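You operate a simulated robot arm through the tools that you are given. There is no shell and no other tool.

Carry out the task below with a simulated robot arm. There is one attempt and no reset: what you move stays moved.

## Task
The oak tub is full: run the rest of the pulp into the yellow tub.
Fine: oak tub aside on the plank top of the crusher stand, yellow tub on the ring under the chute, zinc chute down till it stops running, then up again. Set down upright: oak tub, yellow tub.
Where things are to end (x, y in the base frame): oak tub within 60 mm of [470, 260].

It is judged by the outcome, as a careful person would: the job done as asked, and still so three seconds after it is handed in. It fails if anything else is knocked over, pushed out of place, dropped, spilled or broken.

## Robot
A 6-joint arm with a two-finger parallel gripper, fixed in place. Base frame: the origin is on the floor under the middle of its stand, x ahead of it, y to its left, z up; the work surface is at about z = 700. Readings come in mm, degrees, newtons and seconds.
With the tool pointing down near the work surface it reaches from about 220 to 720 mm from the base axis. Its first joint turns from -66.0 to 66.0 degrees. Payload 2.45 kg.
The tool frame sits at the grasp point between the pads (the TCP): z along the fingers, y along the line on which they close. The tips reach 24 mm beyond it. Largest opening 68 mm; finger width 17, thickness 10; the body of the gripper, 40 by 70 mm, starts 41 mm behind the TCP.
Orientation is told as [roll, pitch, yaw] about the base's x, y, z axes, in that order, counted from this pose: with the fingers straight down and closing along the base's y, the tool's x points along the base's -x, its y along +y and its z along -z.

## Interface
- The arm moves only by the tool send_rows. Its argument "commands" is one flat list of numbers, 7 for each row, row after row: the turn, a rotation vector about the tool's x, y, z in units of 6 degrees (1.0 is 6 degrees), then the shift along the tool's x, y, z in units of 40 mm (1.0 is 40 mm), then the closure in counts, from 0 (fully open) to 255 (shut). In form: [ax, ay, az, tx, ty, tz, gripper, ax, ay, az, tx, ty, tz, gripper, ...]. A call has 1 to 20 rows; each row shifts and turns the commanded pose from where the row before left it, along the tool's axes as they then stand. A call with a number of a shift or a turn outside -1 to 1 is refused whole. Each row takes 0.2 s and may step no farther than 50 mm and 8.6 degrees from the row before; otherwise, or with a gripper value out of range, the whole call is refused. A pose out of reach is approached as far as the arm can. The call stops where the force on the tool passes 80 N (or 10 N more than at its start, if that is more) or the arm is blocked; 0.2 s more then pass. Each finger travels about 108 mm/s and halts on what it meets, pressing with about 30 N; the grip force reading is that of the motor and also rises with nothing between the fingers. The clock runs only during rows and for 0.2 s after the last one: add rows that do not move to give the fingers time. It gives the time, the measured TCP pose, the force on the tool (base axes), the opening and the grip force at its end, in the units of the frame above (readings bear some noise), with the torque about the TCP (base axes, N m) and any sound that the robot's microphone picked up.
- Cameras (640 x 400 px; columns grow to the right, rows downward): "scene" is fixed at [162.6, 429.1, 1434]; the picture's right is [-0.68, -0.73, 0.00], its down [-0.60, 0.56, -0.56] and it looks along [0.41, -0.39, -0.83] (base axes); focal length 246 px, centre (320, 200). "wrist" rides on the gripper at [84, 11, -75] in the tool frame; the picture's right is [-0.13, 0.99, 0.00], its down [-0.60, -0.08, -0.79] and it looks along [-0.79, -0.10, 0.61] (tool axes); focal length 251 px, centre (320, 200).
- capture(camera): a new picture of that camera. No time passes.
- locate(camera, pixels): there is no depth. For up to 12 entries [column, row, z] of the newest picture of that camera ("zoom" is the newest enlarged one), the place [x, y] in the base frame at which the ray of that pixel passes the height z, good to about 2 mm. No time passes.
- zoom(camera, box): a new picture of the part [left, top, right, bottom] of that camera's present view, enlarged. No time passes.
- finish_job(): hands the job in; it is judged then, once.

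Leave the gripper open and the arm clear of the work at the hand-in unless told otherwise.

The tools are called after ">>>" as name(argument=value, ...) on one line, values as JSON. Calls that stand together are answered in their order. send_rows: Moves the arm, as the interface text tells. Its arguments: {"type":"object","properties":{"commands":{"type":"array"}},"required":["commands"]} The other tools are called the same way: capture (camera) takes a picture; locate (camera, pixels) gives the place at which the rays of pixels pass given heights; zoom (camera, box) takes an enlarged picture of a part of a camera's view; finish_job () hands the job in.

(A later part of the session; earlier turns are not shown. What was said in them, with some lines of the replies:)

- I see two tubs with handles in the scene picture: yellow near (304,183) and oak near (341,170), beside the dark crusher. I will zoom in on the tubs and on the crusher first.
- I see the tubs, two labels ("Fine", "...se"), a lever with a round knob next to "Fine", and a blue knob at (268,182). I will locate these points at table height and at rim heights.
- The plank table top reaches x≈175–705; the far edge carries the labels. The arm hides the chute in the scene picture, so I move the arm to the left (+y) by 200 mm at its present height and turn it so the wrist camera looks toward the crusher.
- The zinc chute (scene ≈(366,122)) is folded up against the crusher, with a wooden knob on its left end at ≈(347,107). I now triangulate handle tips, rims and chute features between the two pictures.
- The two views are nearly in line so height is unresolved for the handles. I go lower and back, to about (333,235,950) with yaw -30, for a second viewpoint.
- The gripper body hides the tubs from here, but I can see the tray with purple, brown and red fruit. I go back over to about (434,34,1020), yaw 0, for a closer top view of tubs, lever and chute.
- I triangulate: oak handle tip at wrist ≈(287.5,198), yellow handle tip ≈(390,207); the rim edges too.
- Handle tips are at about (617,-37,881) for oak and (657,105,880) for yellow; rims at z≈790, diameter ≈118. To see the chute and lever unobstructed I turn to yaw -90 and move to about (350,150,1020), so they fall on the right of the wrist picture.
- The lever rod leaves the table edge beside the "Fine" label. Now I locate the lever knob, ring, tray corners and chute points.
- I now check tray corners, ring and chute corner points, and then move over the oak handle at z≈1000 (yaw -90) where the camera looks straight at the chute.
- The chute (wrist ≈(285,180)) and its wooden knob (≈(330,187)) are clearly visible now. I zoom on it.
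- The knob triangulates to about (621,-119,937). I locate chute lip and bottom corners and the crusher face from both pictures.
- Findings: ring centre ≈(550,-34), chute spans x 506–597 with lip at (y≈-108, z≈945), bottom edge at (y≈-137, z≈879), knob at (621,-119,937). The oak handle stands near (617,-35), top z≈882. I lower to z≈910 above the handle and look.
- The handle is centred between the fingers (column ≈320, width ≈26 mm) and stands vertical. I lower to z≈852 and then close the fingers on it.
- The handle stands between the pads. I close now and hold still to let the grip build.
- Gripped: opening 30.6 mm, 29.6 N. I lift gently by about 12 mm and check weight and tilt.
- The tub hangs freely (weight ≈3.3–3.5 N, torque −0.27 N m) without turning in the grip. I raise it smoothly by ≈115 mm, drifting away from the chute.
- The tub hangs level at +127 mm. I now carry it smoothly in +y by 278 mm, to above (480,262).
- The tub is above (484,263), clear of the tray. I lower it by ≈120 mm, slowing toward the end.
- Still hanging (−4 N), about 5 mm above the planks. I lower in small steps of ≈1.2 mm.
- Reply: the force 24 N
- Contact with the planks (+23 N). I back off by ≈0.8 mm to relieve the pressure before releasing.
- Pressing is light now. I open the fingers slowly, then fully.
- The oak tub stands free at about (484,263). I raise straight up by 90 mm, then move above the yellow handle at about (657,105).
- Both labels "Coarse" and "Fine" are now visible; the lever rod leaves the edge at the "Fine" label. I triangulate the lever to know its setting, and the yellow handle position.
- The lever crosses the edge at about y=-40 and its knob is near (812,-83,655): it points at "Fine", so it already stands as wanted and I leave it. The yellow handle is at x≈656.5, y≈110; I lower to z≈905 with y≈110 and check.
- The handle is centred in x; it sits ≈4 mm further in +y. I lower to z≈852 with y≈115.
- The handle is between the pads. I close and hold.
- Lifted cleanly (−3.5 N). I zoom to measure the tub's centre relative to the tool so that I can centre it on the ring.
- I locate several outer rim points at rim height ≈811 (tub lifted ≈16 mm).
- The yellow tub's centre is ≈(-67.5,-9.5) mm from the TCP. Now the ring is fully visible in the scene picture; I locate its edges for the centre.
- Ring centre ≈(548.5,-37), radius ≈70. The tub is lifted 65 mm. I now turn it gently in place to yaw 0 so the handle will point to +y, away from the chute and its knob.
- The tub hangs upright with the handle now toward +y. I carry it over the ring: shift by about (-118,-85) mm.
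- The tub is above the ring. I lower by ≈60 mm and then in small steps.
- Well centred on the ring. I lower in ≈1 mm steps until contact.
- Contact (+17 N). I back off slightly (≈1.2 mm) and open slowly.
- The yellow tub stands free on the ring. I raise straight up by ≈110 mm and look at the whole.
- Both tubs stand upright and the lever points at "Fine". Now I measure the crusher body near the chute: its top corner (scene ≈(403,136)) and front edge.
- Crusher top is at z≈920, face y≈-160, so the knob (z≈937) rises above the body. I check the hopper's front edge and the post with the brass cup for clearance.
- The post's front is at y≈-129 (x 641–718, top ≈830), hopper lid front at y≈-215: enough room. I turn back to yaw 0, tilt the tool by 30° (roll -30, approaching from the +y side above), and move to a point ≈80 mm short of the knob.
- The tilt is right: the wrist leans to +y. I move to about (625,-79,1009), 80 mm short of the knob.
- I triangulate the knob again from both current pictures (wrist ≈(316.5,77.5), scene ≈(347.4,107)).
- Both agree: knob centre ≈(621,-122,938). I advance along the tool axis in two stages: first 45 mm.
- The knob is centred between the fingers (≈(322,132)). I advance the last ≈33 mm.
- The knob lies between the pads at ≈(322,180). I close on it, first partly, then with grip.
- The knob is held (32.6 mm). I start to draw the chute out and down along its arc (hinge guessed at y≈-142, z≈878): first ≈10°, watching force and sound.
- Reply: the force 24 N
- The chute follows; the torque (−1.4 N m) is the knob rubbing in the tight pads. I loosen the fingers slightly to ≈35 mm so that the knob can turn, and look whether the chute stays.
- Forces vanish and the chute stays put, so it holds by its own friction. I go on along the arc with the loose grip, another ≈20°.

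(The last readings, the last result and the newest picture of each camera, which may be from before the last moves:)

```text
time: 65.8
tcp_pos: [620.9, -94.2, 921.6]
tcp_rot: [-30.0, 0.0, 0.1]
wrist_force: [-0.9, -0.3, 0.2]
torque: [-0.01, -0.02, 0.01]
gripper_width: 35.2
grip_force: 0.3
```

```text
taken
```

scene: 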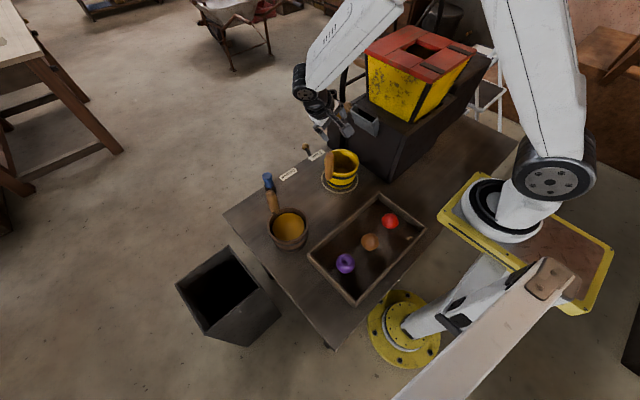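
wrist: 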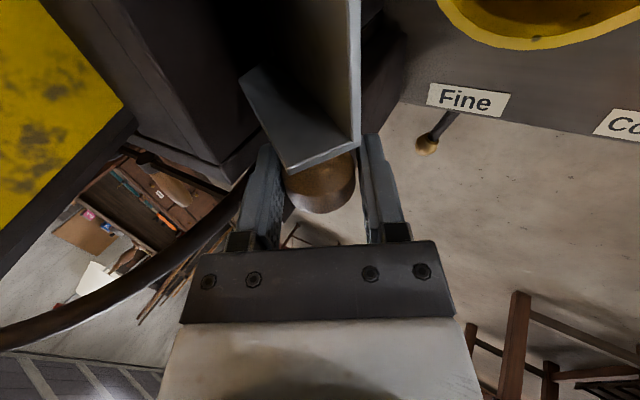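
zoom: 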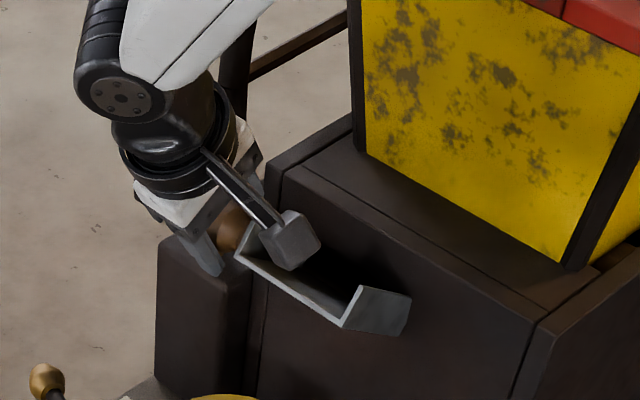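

The chute turns freely with the knob; no sound of running yet. I check where the lip is now.

>>> locate(camera="scene", pixels=[[364.4, 135, 880], [364.4, 135, 900], [364.4, 135, 920], [348, 122, 900], [348, 122, 920], [376, 136, 880], [378, 131.5, 880]])

```text
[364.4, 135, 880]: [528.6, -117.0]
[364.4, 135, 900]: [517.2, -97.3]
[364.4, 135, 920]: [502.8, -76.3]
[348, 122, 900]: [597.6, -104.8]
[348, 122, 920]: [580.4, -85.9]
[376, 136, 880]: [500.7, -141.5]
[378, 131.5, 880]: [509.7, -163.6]
```

Lip is now near (y≈-81, z≈915), so the hinge is about (y≈-147, z≈882) and the chute stands ≈27° above level. I tilt the tool another 15° (roll -45) around the knob and continue ≈16° down.

>>> send_rows(commands=[0.83, 0, 0, 0, 0, 0, 124, 0.83, 0, 0, 0, 0, 0, 124, 0.84, 0, 0, 0, 0, 0, 124, 0, 0, 0, 0, 0.157, 0.034, 124, 0, 0, 0, 0, 0.127, 0.046, 124, 0, 0, 0, 0, 0.127, 0.046, 124])

>>> zoom(camera="scene", box=[310, 80, 410, 200])

>>> capture(camera="wrist")

```text
time: 67.2
tcp_pos: [622.1, -86.2, 905.9]
tcp_rot: [-45.0, 0.0, 0.0]
wrist_force: [-0.1, -0.6, 0.1]
torque: [-0.02, 0.0, 0.03]
gripper_width: 34.8
grip_force: 0.7
```

```text
3.33 times, centred on (360, 140) of scene
```

zoom: 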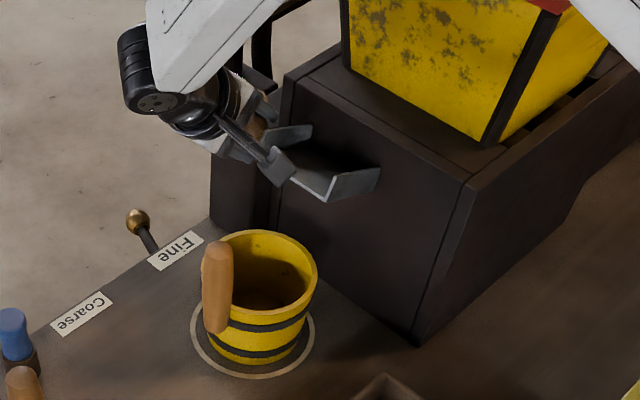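

```text
taken
```

wrist: 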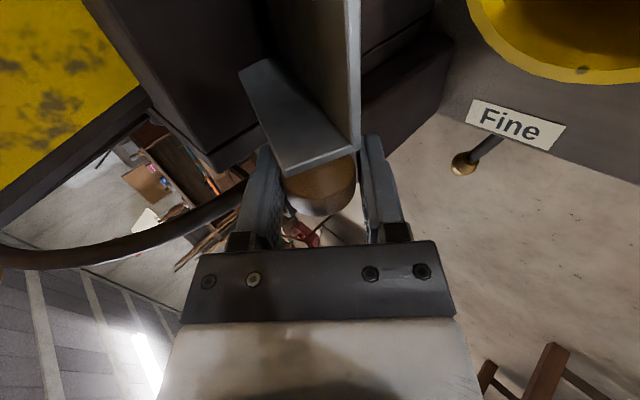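

The chute is now almost level; forces stay near zero. I continue down ≈20°.

>>> send_rows(commands=[0, 0, 0, 0, 0.117, 0.067, 124, 0, 0, 0, 0, 0.117, 0.067, 124, 0, 0, 0, 0, 0.103, 0.088, 124, 0, 0, 0, 0, 0.103, 0.088, 124])

>>> zoom(camera="scene", box=[310, 80, 410, 200])

>>> capture(camera="wrist")

```text
time: 68.2
tcp_pos: [622.3, -82.3, 885.3]
tcp_rot: [-45.1, 0.0, -0.1]
wrist_force: [-0.1, -0.7, 1.1]
torque: [-0.03, 0.01, -0.04]
gripper_width: 35.0
grip_force: 0.1
```

```text
3.33 times, centred on (360, 140) of scene
```

zoom: 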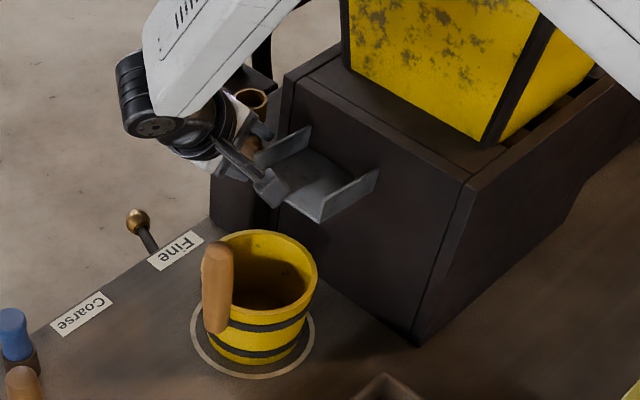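

```text
taken
```

wrist: 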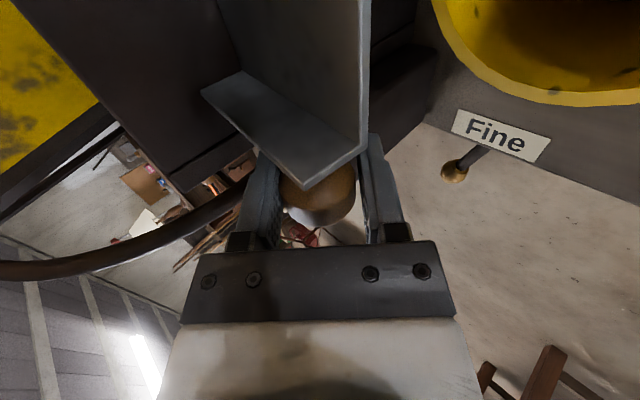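

The chute is about level to slightly down; still no running. I continue down another ≈20°.

>>> send_rows(commands=[0, 0, 0, 0, 0.0875, 0.103, 124, 0, 0, 0, 0, 0.0875, 0.103, 124, 0, 0, 0, 0, 0.067, 0.117, 124, 0, 0, 0, 0, 0.067, 0.117, 124])

>>> zoom(camera="scene", box=[310, 80, 410, 200])

>>> capture(camera="wrist")

```text
time: 69.2
tcp_pos: [621.2, -85.9, 864.6]
tcp_rot: [-45.1, 0.0, 0.0]
wrist_force: [0.1, -1.1, 0.7]
torque: [0.02, -0.02, 0.0]
gripper_width: 34.8
grip_force: 0.1
```

```text
3.33 times, centred on (360, 140) of scene
```

zoom: 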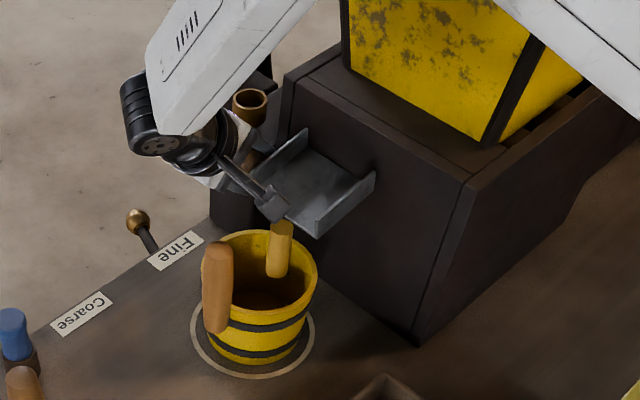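

```text
taken
```

wrist: 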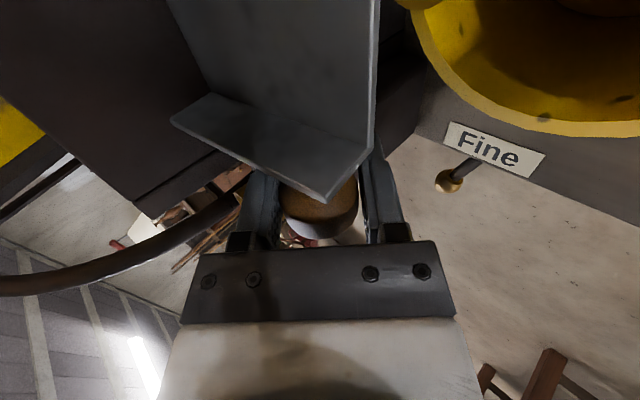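

Pulp is running from the lip into the yellow tub (stream at zoom ≈(280,250), falling inside the rim). I hold the chute here and wait 2 s.

>>> send_rows(commands=[0, 0, 0, 0, 0, 0, 124, 0, 0, 0, 0, 0, 0, 124, 0, 0, 0, 0, 0, 0, 124, 0, 0, 0, 0, 0, 0, 124, 0, 0, 0, 0, 0, 0, 124, 0, 0, 0, 0, 0, 0, 124, 0, 0, 0, 0, 0, 0, 124, 0, 0, 0, 0, 0, 0, 124, 0, 0, 0, 0, 0, 0, 124, 0, 0, 0, 0, 0, 0, 124])

>>> zoom(camera="scene", box=[310, 80, 410, 200])

>>> capture(camera="wrist")

```text
time: 71.4
tcp_pos: [621.5, -86.2, 864.4]
tcp_rot: [-45.0, 0.0, 0.0]
wrist_force: [-0.2, 0.4, 0.3]
torque: [0.02, -0.06, -0.02]
gripper_width: 34.9
grip_force: 0.1
```

```text
3.33 times, centred on (360, 140) of scene
```

zoom: 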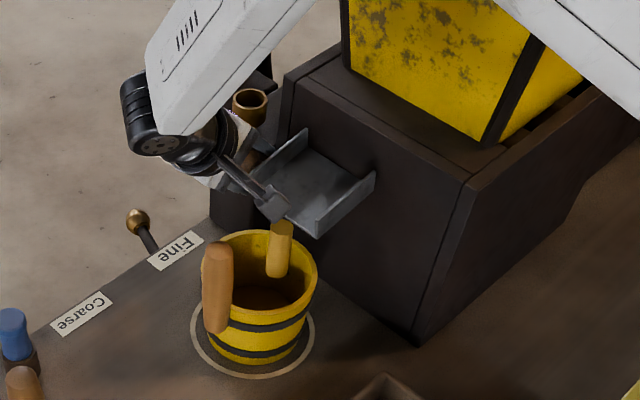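

```text
taken
```

wrist: 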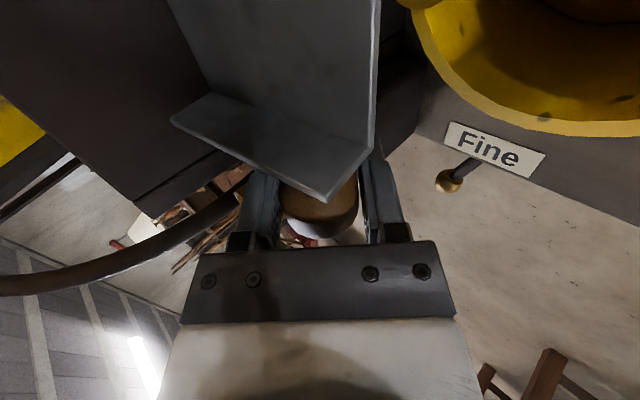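

Still running. I wait 4 s more.

>>> send_rows(commands=[0, 0, 0, 0, 0, 0, 124, 0, 0, 0, 0, 0, 0, 124, 0, 0, 0, 0, 0, 0, 124, 0, 0, 0, 0, 0, 0, 124, 0, 0, 0, 0, 0, 0, 124, 0, 0, 0, 0, 0, 0, 124, 0, 0, 0, 0, 0, 0, 124, 0, 0, 0, 0, 0, 0, 124, 0, 0, 0, 0, 0, 0, 124, 0, 0, 0, 0, 0, 0, 124, 0, 0, 0, 0, 0, 0, 124, 0, 0, 0, 0, 0, 0, 124, 0, 0, 0, 0, 0, 0, 124, 0, 0, 0, 0, 0, 0, 124, 0, 0, 0, 0, 0, 0, 124, 0, 0, 0, 0, 0, 0, 124, 0, 0, 0, 0, 0, 0, 124, 0, 0, 0, 0, 0, 0, 124, 0, 0, 0, 0, 0, 0, 124, 0, 0, 0, 0, 0, 0, 124])

>>> zoom(camera="scene", box=[310, 120, 390, 200])

```text
time: 75.6
tcp_pos: [622.3, -85.0, 865.9]
tcp_rot: [-44.9, 0.0, 0.0]
wrist_force: [0.1, -0.3, -0.4]
torque: [0.0, 0.02, 0.04]
gripper_width: 35.2
grip_force: 0.1
```

```text
5.00 times, centred on (350, 160) of scene
```

zoom: 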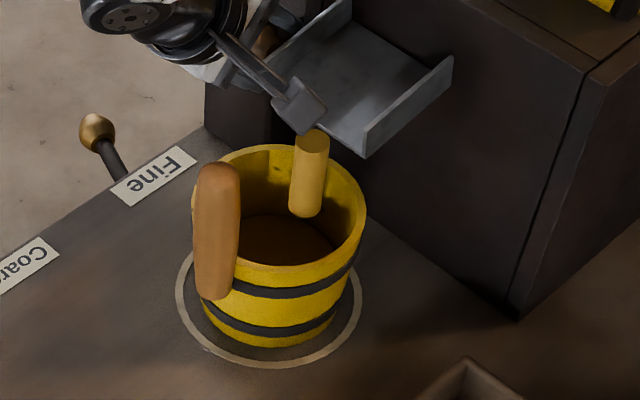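

The stream still runs and the tub begins to fill. I wait another 4 s.

>>> send_rows(commands=[0, 0, 0, 0, 0, 0, 124, 0, 0, 0, 0, 0, 0, 124, 0, 0, 0, 0, 0, 0, 124, 0, 0, 0, 0, 0, 0, 124, 0, 0, 0, 0, 0, 0, 124, 0, 0, 0, 0, 0, 0, 124, 0, 0, 0, 0, 0, 0, 124, 0, 0, 0, 0, 0, 0, 124, 0, 0, 0, 0, 0, 0, 124, 0, 0, 0, 0, 0, 0, 124, 0, 0, 0, 0, 0, 0, 124, 0, 0, 0, 0, 0, 0, 124, 0, 0, 0, 0, 0, 0, 124, 0, 0, 0, 0, 0, 0, 124, 0, 0, 0, 0, 0, 0, 124, 0, 0, 0, 0, 0, 0, 124, 0, 0, 0, 0, 0, 0, 124, 0, 0, 0, 0, 0, 0, 124, 0, 0, 0, 0, 0, 0, 124, 0, 0, 0, 0, 0, 0, 124])

>>> zoom(camera="scene", box=[310, 120, 390, 200])

>>> capture(camera="wrist")

```text
time: 79.8
tcp_pos: [621.5, -84.7, 865.7]
tcp_rot: [-45.0, -0.1, 0.0]
wrist_force: [1.2, 0.0, 0.4]
torque: [-0.01, -0.05, 0.01]
gripper_width: 34.8
grip_force: 0.1
```

```text
5.00 times, centred on (350, 160) of scene
```

zoom: 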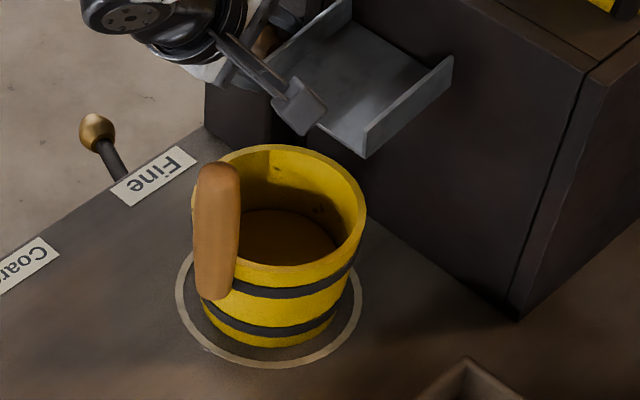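

```text
taken
```

wrist: 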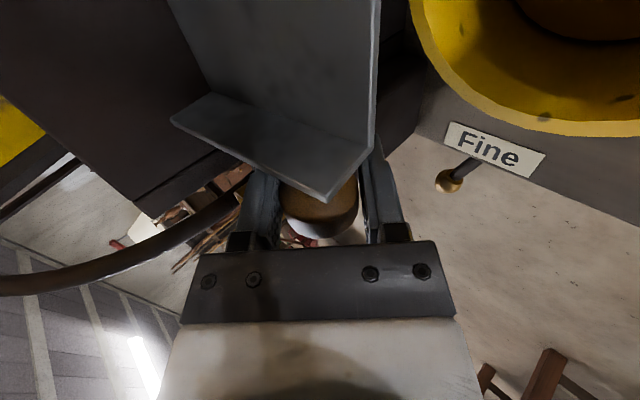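

The stream has stopped. I wait 3 s more to make sure that it does not start again.

>>> send_rows(commands=[0, 0, 0, 0, 0, 0, 124, 0, 0, 0, 0, 0, 0, 124, 0, 0, 0, 0, 0, 0, 124, 0, 0, 0, 0, 0, 0, 124, 0, 0, 0, 0, 0, 0, 124, 0, 0, 0, 0, 0, 0, 124, 0, 0, 0, 0, 0, 0, 124, 0, 0, 0, 0, 0, 0, 124, 0, 0, 0, 0, 0, 0, 124, 0, 0, 0, 0, 0, 0, 124, 0, 0, 0, 0, 0, 0, 124, 0, 0, 0, 0, 0, 0, 124, 0, 0, 0, 0, 0, 0, 124, 0, 0, 0, 0, 0, 0, 124, 0, 0, 0, 0, 0, 0, 124])

>>> zoom(camera="scene", box=[310, 120, 390, 200])

```text
time: 83.0
tcp_pos: [621.0, -84.8, 864.3]
tcp_rot: [-45.0, 0.0, 0.0]
wrist_force: [0.0, -0.1, 0.0]
torque: [0.0, 0.04, 0.0]
gripper_width: 35.0
grip_force: 0.0
```

```text
5.00 times, centred on (350, 160) of scene
```

zoom: 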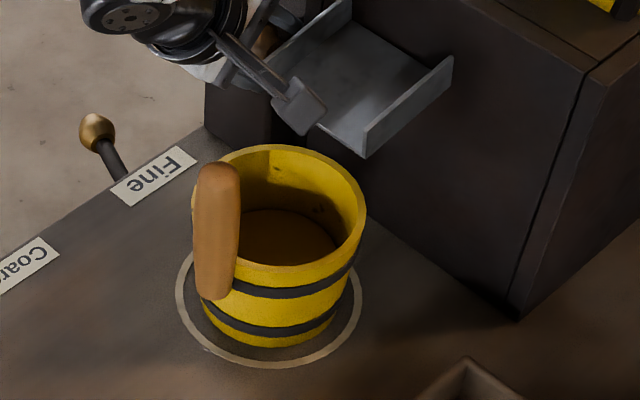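

No more runs. To be sure that it is empty and not just choked, I lower the chute ≈8° further and watch.

>>> send_rows(commands=[0, 0, 0, 0, 0.046, 0.11, 124, 0, 0, 0, 0, 0.046, 0.11, 124, 0, 0, 0, 0, 0, 0, 124, 0, 0, 0, 0, 0, 0, 124, 0, 0, 0, 0, 0, 0, 124, 0, 0, 0, 0, 0, 0, 124, 0, 0, 0, 0, 0, 0, 124])

>>> zoom(camera="scene", box=[310, 120, 390, 200])

>>> capture(camera="wrist")

```text
time: 84.6
tcp_pos: [621.2, -87.7, 854.7]
tcp_rot: [-45.1, 0.0, 0.0]
wrist_force: [-0.2, 0.1, 0.3]
torque: [0.01, -0.02, -0.01]
gripper_width: 35.2
grip_force: 0.7
```

```text
5.00 times, centred on (350, 160) of scene
```

zoom: 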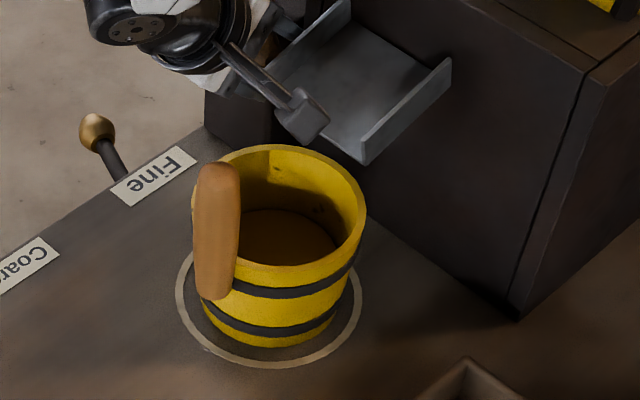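

```text
taken
```

wrist: 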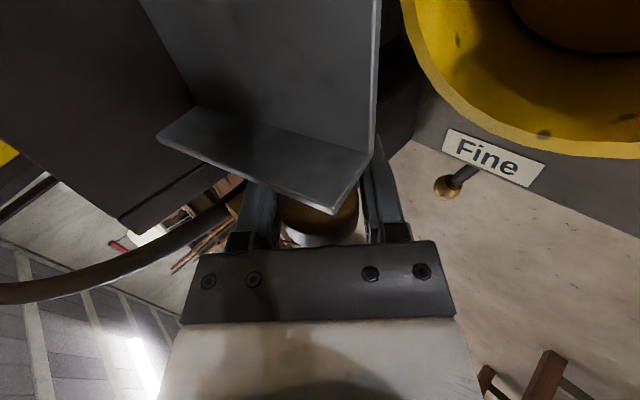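

Nothing more comes: it is empty. Now the chute goes up again. I tilt the tool 12° more (roll -57) around the knob so that the lower finger carries it, then follow the arc up to about level.

>>> send_rows(commands=[1, 0, 0, 0, 0, 0, 124, 1, 0, 0, 0, 0, 0, 124, 0, 0, 0, 0, -0.051, -0.08, 124, 0, 0, 0, 0, -0.051, -0.08, 124, 0, 0, 0, 0, -0.09, -0.1, 124, 0, 0, 0, 0, -0.09, -0.1, 124, 0, 0, 0, 0, -0.107, -0.083, 124, 0, 0, 0, 0, -0.107, -0.083, 124])

>>> zoom(camera="scene", box=[310, 80, 410, 200])

>>> capture(camera="wrist")

```text
time: 86.4
tcp_pos: [621.7, -82.4, 884.4]
tcp_rot: [-57.0, 0.0, 0.0]
wrist_force: [1.2, 1.6, -2.3]
torque: [0.02, -0.04, 0.0]
gripper_width: 36.7
grip_force: 0.7
```

```text
3.33 times, centred on (360, 140) of scene
```

zoom: 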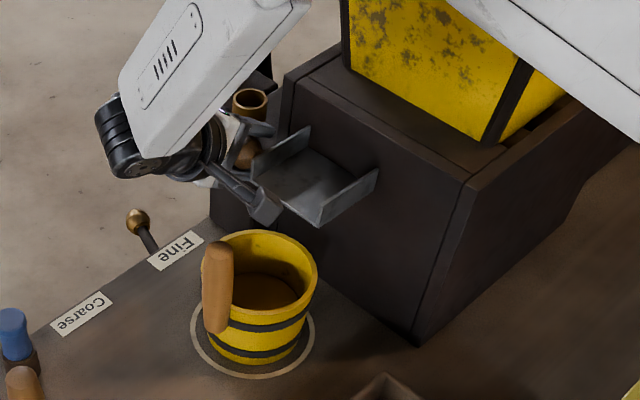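

```text
taken
```

wrist: 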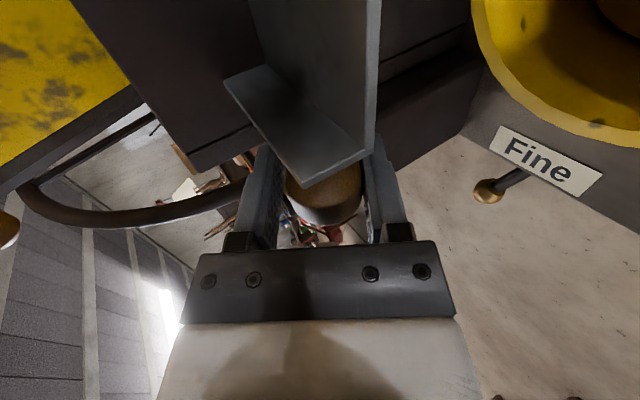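

The chute comes up nicely with small force. I continue upward ≈30°.

>>> send_rows(commands=[0, 0, 0, 0, -0.12, -0.064, 124, 0, 0, 0, 0, -0.12, -0.064, 124, 0, 0, 0, 0, -0.128, -0.042, 124, 0, 0, 0, 0, -0.128, -0.042, 124, 0, 0, 0, 0, -0.134, -0.019, 124, 0, 0, 0, 0, -0.134, -0.019, 124])

>>> zoom(camera="scene", box=[310, 80, 410, 200])

>>> capture(camera="wrist")

```text
time: 87.8
tcp_pos: [621.4, -89.8, 916.0]
tcp_rot: [-57.0, -0.1, -0.1]
wrist_force: [0.2, 2.1, -0.6]
torque: [0.02, 0.04, -0.02]
gripper_width: 36.4
grip_force: 0.5
```

```text
3.33 times, centred on (360, 140) of scene
```

zoom: 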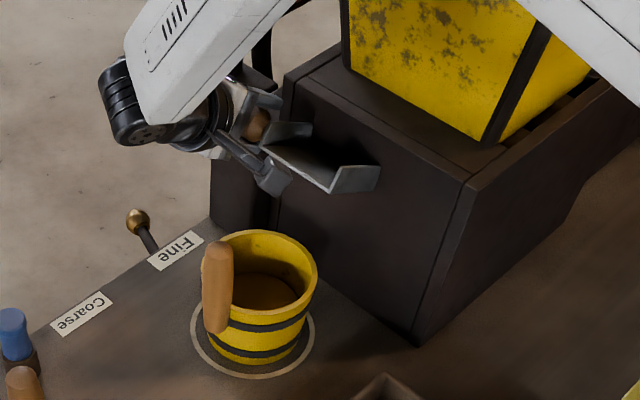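

```text
taken
```

wrist: 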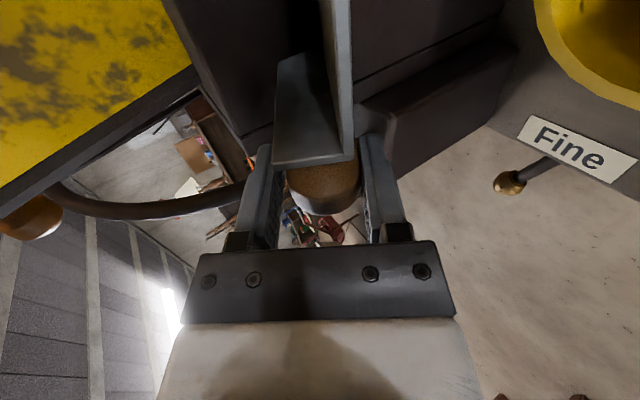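

Continuing upward another ≈20°.

>>> send_rows(commands=[0, 0, 0, 0, -0.136, 0.005, 124, 0, 0, 0, 0, -0.136, 0.005, 124, 0, 0, 0, 0, -0.132, 0.028, 124, 0, 0, 0, 0, -0.132, 0.028, 124])

>>> zoom(camera="scene", box=[310, 80, 410, 200])

>>> capture(camera="wrist")

```text
time: 88.8
tcp_pos: [622.1, -104.8, 931.2]
tcp_rot: [-57.0, -0.1, 0.1]
wrist_force: [0.3, 1.9, -1.8]
torque: [0.03, 0.02, 0.0]
gripper_width: 36.2
grip_force: 0.9
```

```text
3.33 times, centred on (360, 140) of scene
```

zoom: 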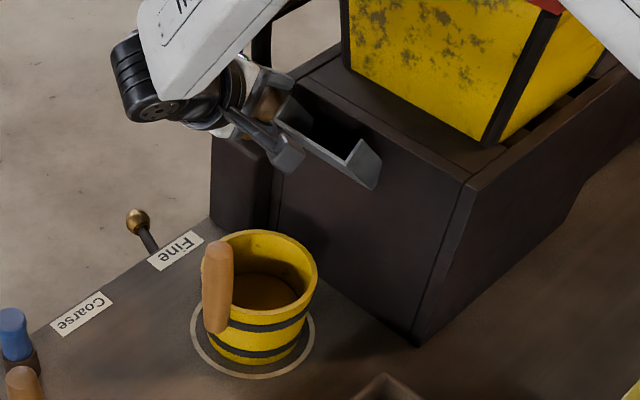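

```text
taken
```

wrist: 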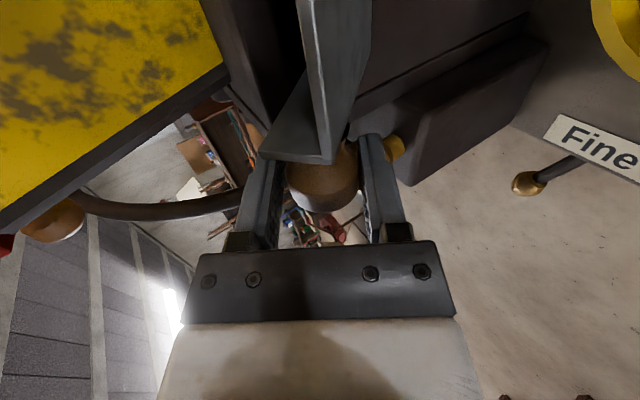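

Nearly up. I go the last ≈16° slowly until it meets its stop.

>>> send_rows(commands=[0, 0, 0, 0, -0.126, 0.051, 124, 0, 0, 0, 0, -0.126, 0.051, 124, 0, 0, 0, 0, -0.07, 0.038, 124, 0, 0, 0, 0, -0.05, 0.03, 124, 0, 0, 0, 0, 0, 0, 124])

>>> zoom(camera="scene", box=[310, 70, 410, 150])

>>> capture(camera="wrist")

```text
time: 90.0
tcp_pos: [621.2, -117.3, 940.0]
tcp_rot: [-57.1, 0.0, 0.0]
wrist_force: [1.4, 1.0, -1.4]
torque: [-0.01, -0.04, -0.02]
gripper_width: 35.9
grip_force: 1.0
```

```text
5.00 times, centred on (360, 110) of scene
```

zoom: 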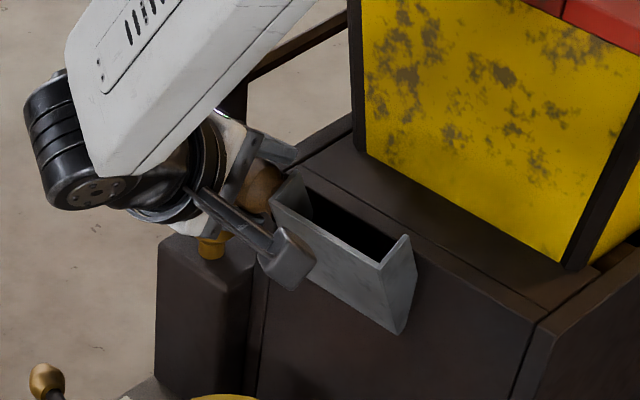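

```text
taken
```

wrist: 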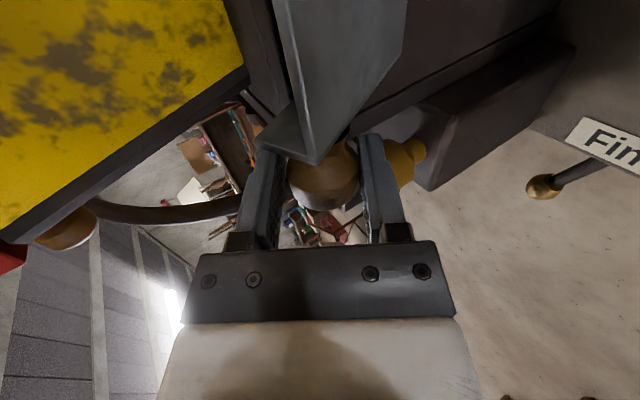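

The chute looks as at the start. I press a further ≈2–3 mm upward in small steps to feel its stop.

>>> send_rows(commands=[0, 0, 0, 0, -0.03, 0.02, 124, 0, 0, 0, 0, -0.03, 0.02, 124])

```text
time: 90.6
tcp_pos: [619.8, -119.7, 941.1]
tcp_rot: [-57.0, 0.0, -0.1]
wrist_force: [0.9, 4.2, -3.2]
torque: [0.05, -0.01, -0.05]
gripper_width: 39.2
grip_force: 2.4
```

Now it resists (≈5 N, and the lower finger yields): the chute is at its upper stop. I open the fingers and check that it stays up.

>>> send_rows(commands=[0, 0, 0, 0, 0, 0, 90, 0, 0, 0, 0, 0, 0, 40, 0, 0, 0, 0, 0, 0, 0, 0, 0, 0, 0, 0, 0, 0])

>>> zoom(camera="scene", box=[310, 70, 410, 150])

>>> capture(camera="wrist")

```text
time: 91.6
tcp_pos: [620.5, -120.0, 941.4]
tcp_rot: [-57.0, -0.1, 0.0]
wrist_force: [0.6, -0.6, 0.3]
torque: [0.0, 0.02, 0.0]
gripper_width: 68.1
grip_force: 0.1
```

```text
5.00 times, centred on (360, 110) of scene
```

zoom: 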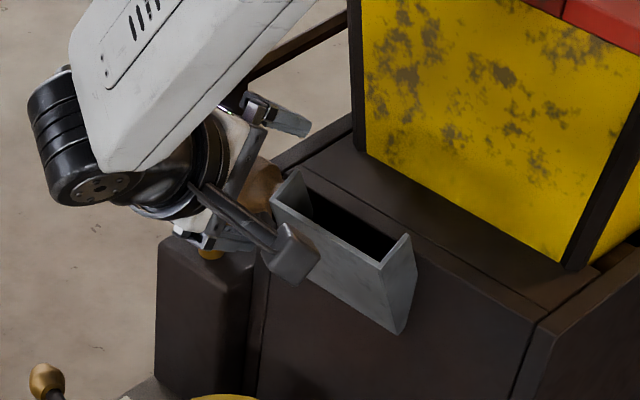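

```text
taken
```

wrist: 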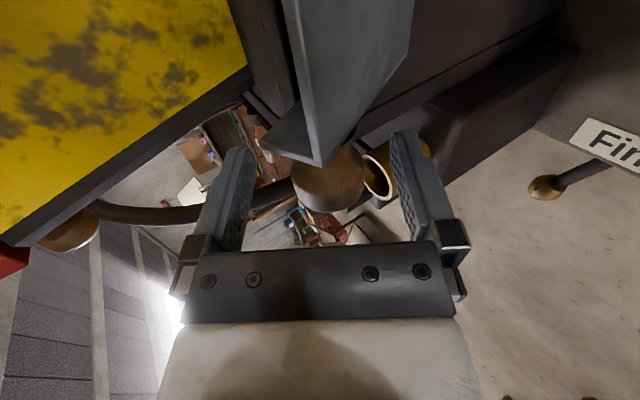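

The chute stays up by itself. I back straight out along the tool axis by ≈90 mm.

>>> send_rows(commands=[0, 0, 0, 0, 0, -0.3, 0, 0, 0, 0, 0, 0, -0.5, 0, 0, 0, 0, 0, 0, -0.5, 0, 0, 0, 0, 0, 0, -0.5, 0, 0, 0, 0, 0, 0, -0.5, 0, 0, 0, 0, 0, 0, 0, 0])

>>> zoom(camera="scene", box=[310, 70, 410, 150])

>>> capture(camera="scene")

```text
time: 93.0
tcp_pos: [622.3, -43.5, 992.1]
tcp_rot: [-57.0, -0.1, 0.1]
wrist_force: [0.4, 0.8, 0.0]
torque: [-0.02, 0.0, -0.01]
gripper_width: 68.1
grip_force: 0.0
```

```text
5.00 times, centred on (360, 110) of scene
```

zoom: 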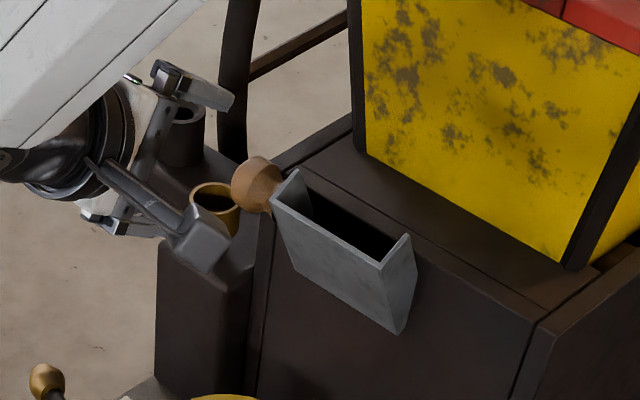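

```text
taken
```

scene: 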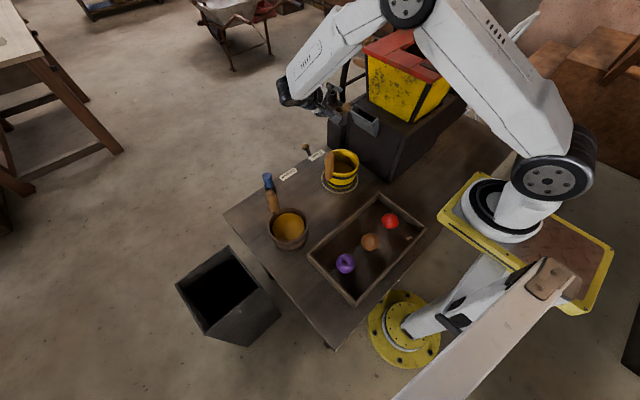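

The chute stands exactly as at the start, and everything else is undisturbed. I back off further and upward, then bring the tool upright again.

>>> send_rows(commands=[0, 0, 0, 0, -0.147, -0.69, 0, 0, 0, 0, 0, -0.147, -0.69, 0, 0, 0, 0, 0, -0.147, -0.69, 0, -1, 0, 0, 0, 0, 0, 0, -1, 0, 0, 0, 0, 0, 0, -1, 0, 0, 0, 0, 0, 0, -1, 0, 0, 0, 0, 0, 0, -1, 0, 0, 0, 0, 0, 0, -1, 0, 0, 0, 0, 0, 0, -1, 0, 0, 0, 0, 0, 0, -1, 0, 0, 0, 0, 0, 0, -1, 0, 0, 0, 0, 0, 0, -0.5, 0, 0, 0, 0, 0, 0, 0, 0, 0, 0, 0, 0, 0])

>>> send_rows(commands=[0, 0, 0, 0.5, 0, -0.5, 0, 0, 0, 0, 0.75, 0.1, -0.2, 0, 0, 0, 0, 0.75, 0.1, -0.2, 0, 0, 0, 0, 0.75, 0.1, -0.2, 0, 0, 0, 0, 0.75, 0.1, -0.2, 0, 0, 0, 0, 0.75, 0.1, -0.2, 0, 0, 0, 0, 0.4, 0, 0, 0, 0, 0, 0, 0, 0, 0, 0])

>>> capture(camera="scene")

>>> capture(camera="wrist")

>>> zoom(camera="scene", box=[230, 110, 410, 260])

```text
time: 96.0
tcp_pos: [620.3, 15.3, 1052.1]
tcp_rot: [0.0, 0.0, -0.1]
wrist_force: [-0.9, -0.1, 0.0]
torque: [0.05, 0.02, -0.04]
gripper_width: 68.1
grip_force: 0.1
```

```text
time: 97.8
tcp_pos: [436.1, 37.5, 1112.5]
tcp_rot: [0.0, 0.1, 0.0]
wrist_force: [-0.1, -0.1, -0.4]
torque: [0.02, 0.0, -0.01]
gripper_width: 68.1
grip_force: 0.1
```

```text
taken
```

scene: 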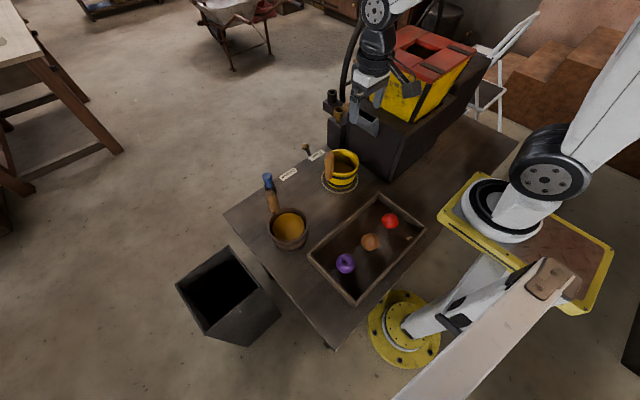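

```text
taken
```

wrist: 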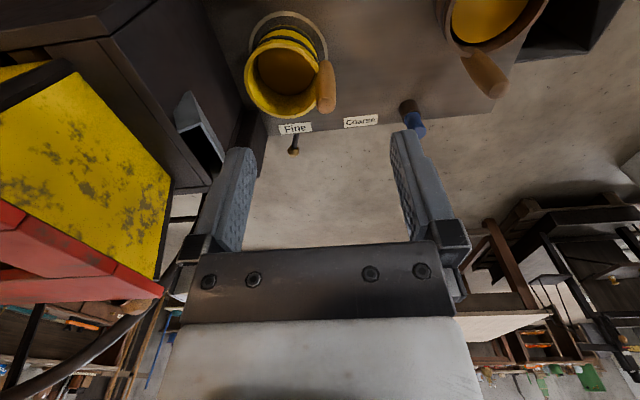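

```text
2.67 times, centred on (320, 185) of scene
```

zoom: 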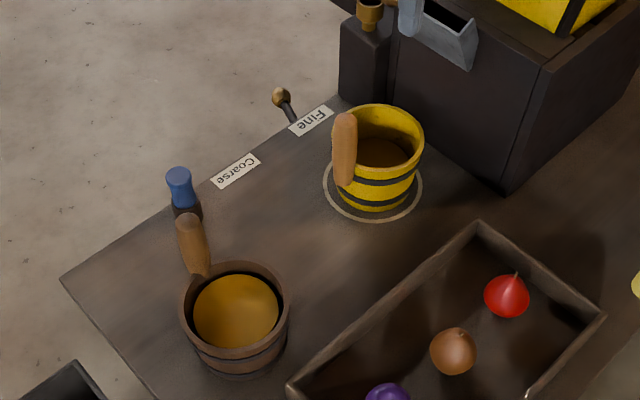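

Everything looks in order. I verify the final positions of both tubs (rim centres at scene ≈(288,227) and ≈(342,165)).

>>> locate(camera="scene", pixels=[[288.1, 227, 793], [341.8, 165.1, 795]])

>>> zoom(camera="wrist", box=[160, 0, 480, 200])

```text
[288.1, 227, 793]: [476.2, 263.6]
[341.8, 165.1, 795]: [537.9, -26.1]
```

```text
2.00 times, centred on (320, 100) of wrist
```

zoom: 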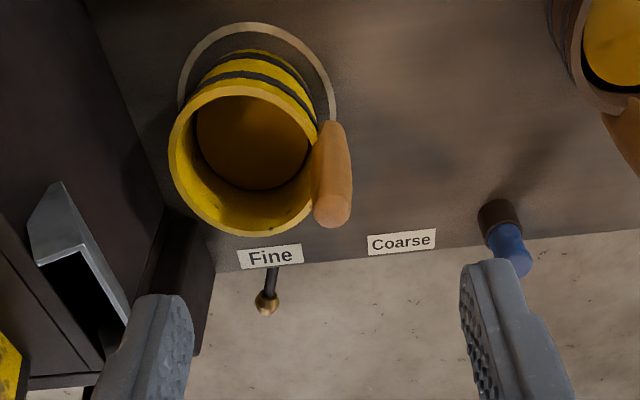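

The oak tub stands at about (480,263), well within 60 mm of [470,260]. The yellow tub stands upright on the ring with the pulp in it. The chute is up, the lever is still at "Fine", the gripper is open and the arm is clear, so I hand the job in.

>>> finish_job()

```text
The job is handed in.
```

The job is done and handed in. The rest of the pulp ran into the yellow tub, and the zinc chute is up again.

- **Oak tub:** it stands upright and full on the plank top at about (480, 263), roughly 10 mm from the spot you gave.
- **Yellow tub:** it stands upright on the ring under the chute. I turned its handle away from the chute so the two would not touch.
- **Chute:** I drew it down by its wooden knob and held it until the stream stopped. I then lowered it a few degrees more to check that nothing else came, pushed it back up to its stop, and it stayed there on its own.
- **"Fine":** the lever at the table edge already pointed at "Fine", so I left it alone.

I saw nothing knocked over, moved or spilled. The gripper is open and the arm is clear of the work.
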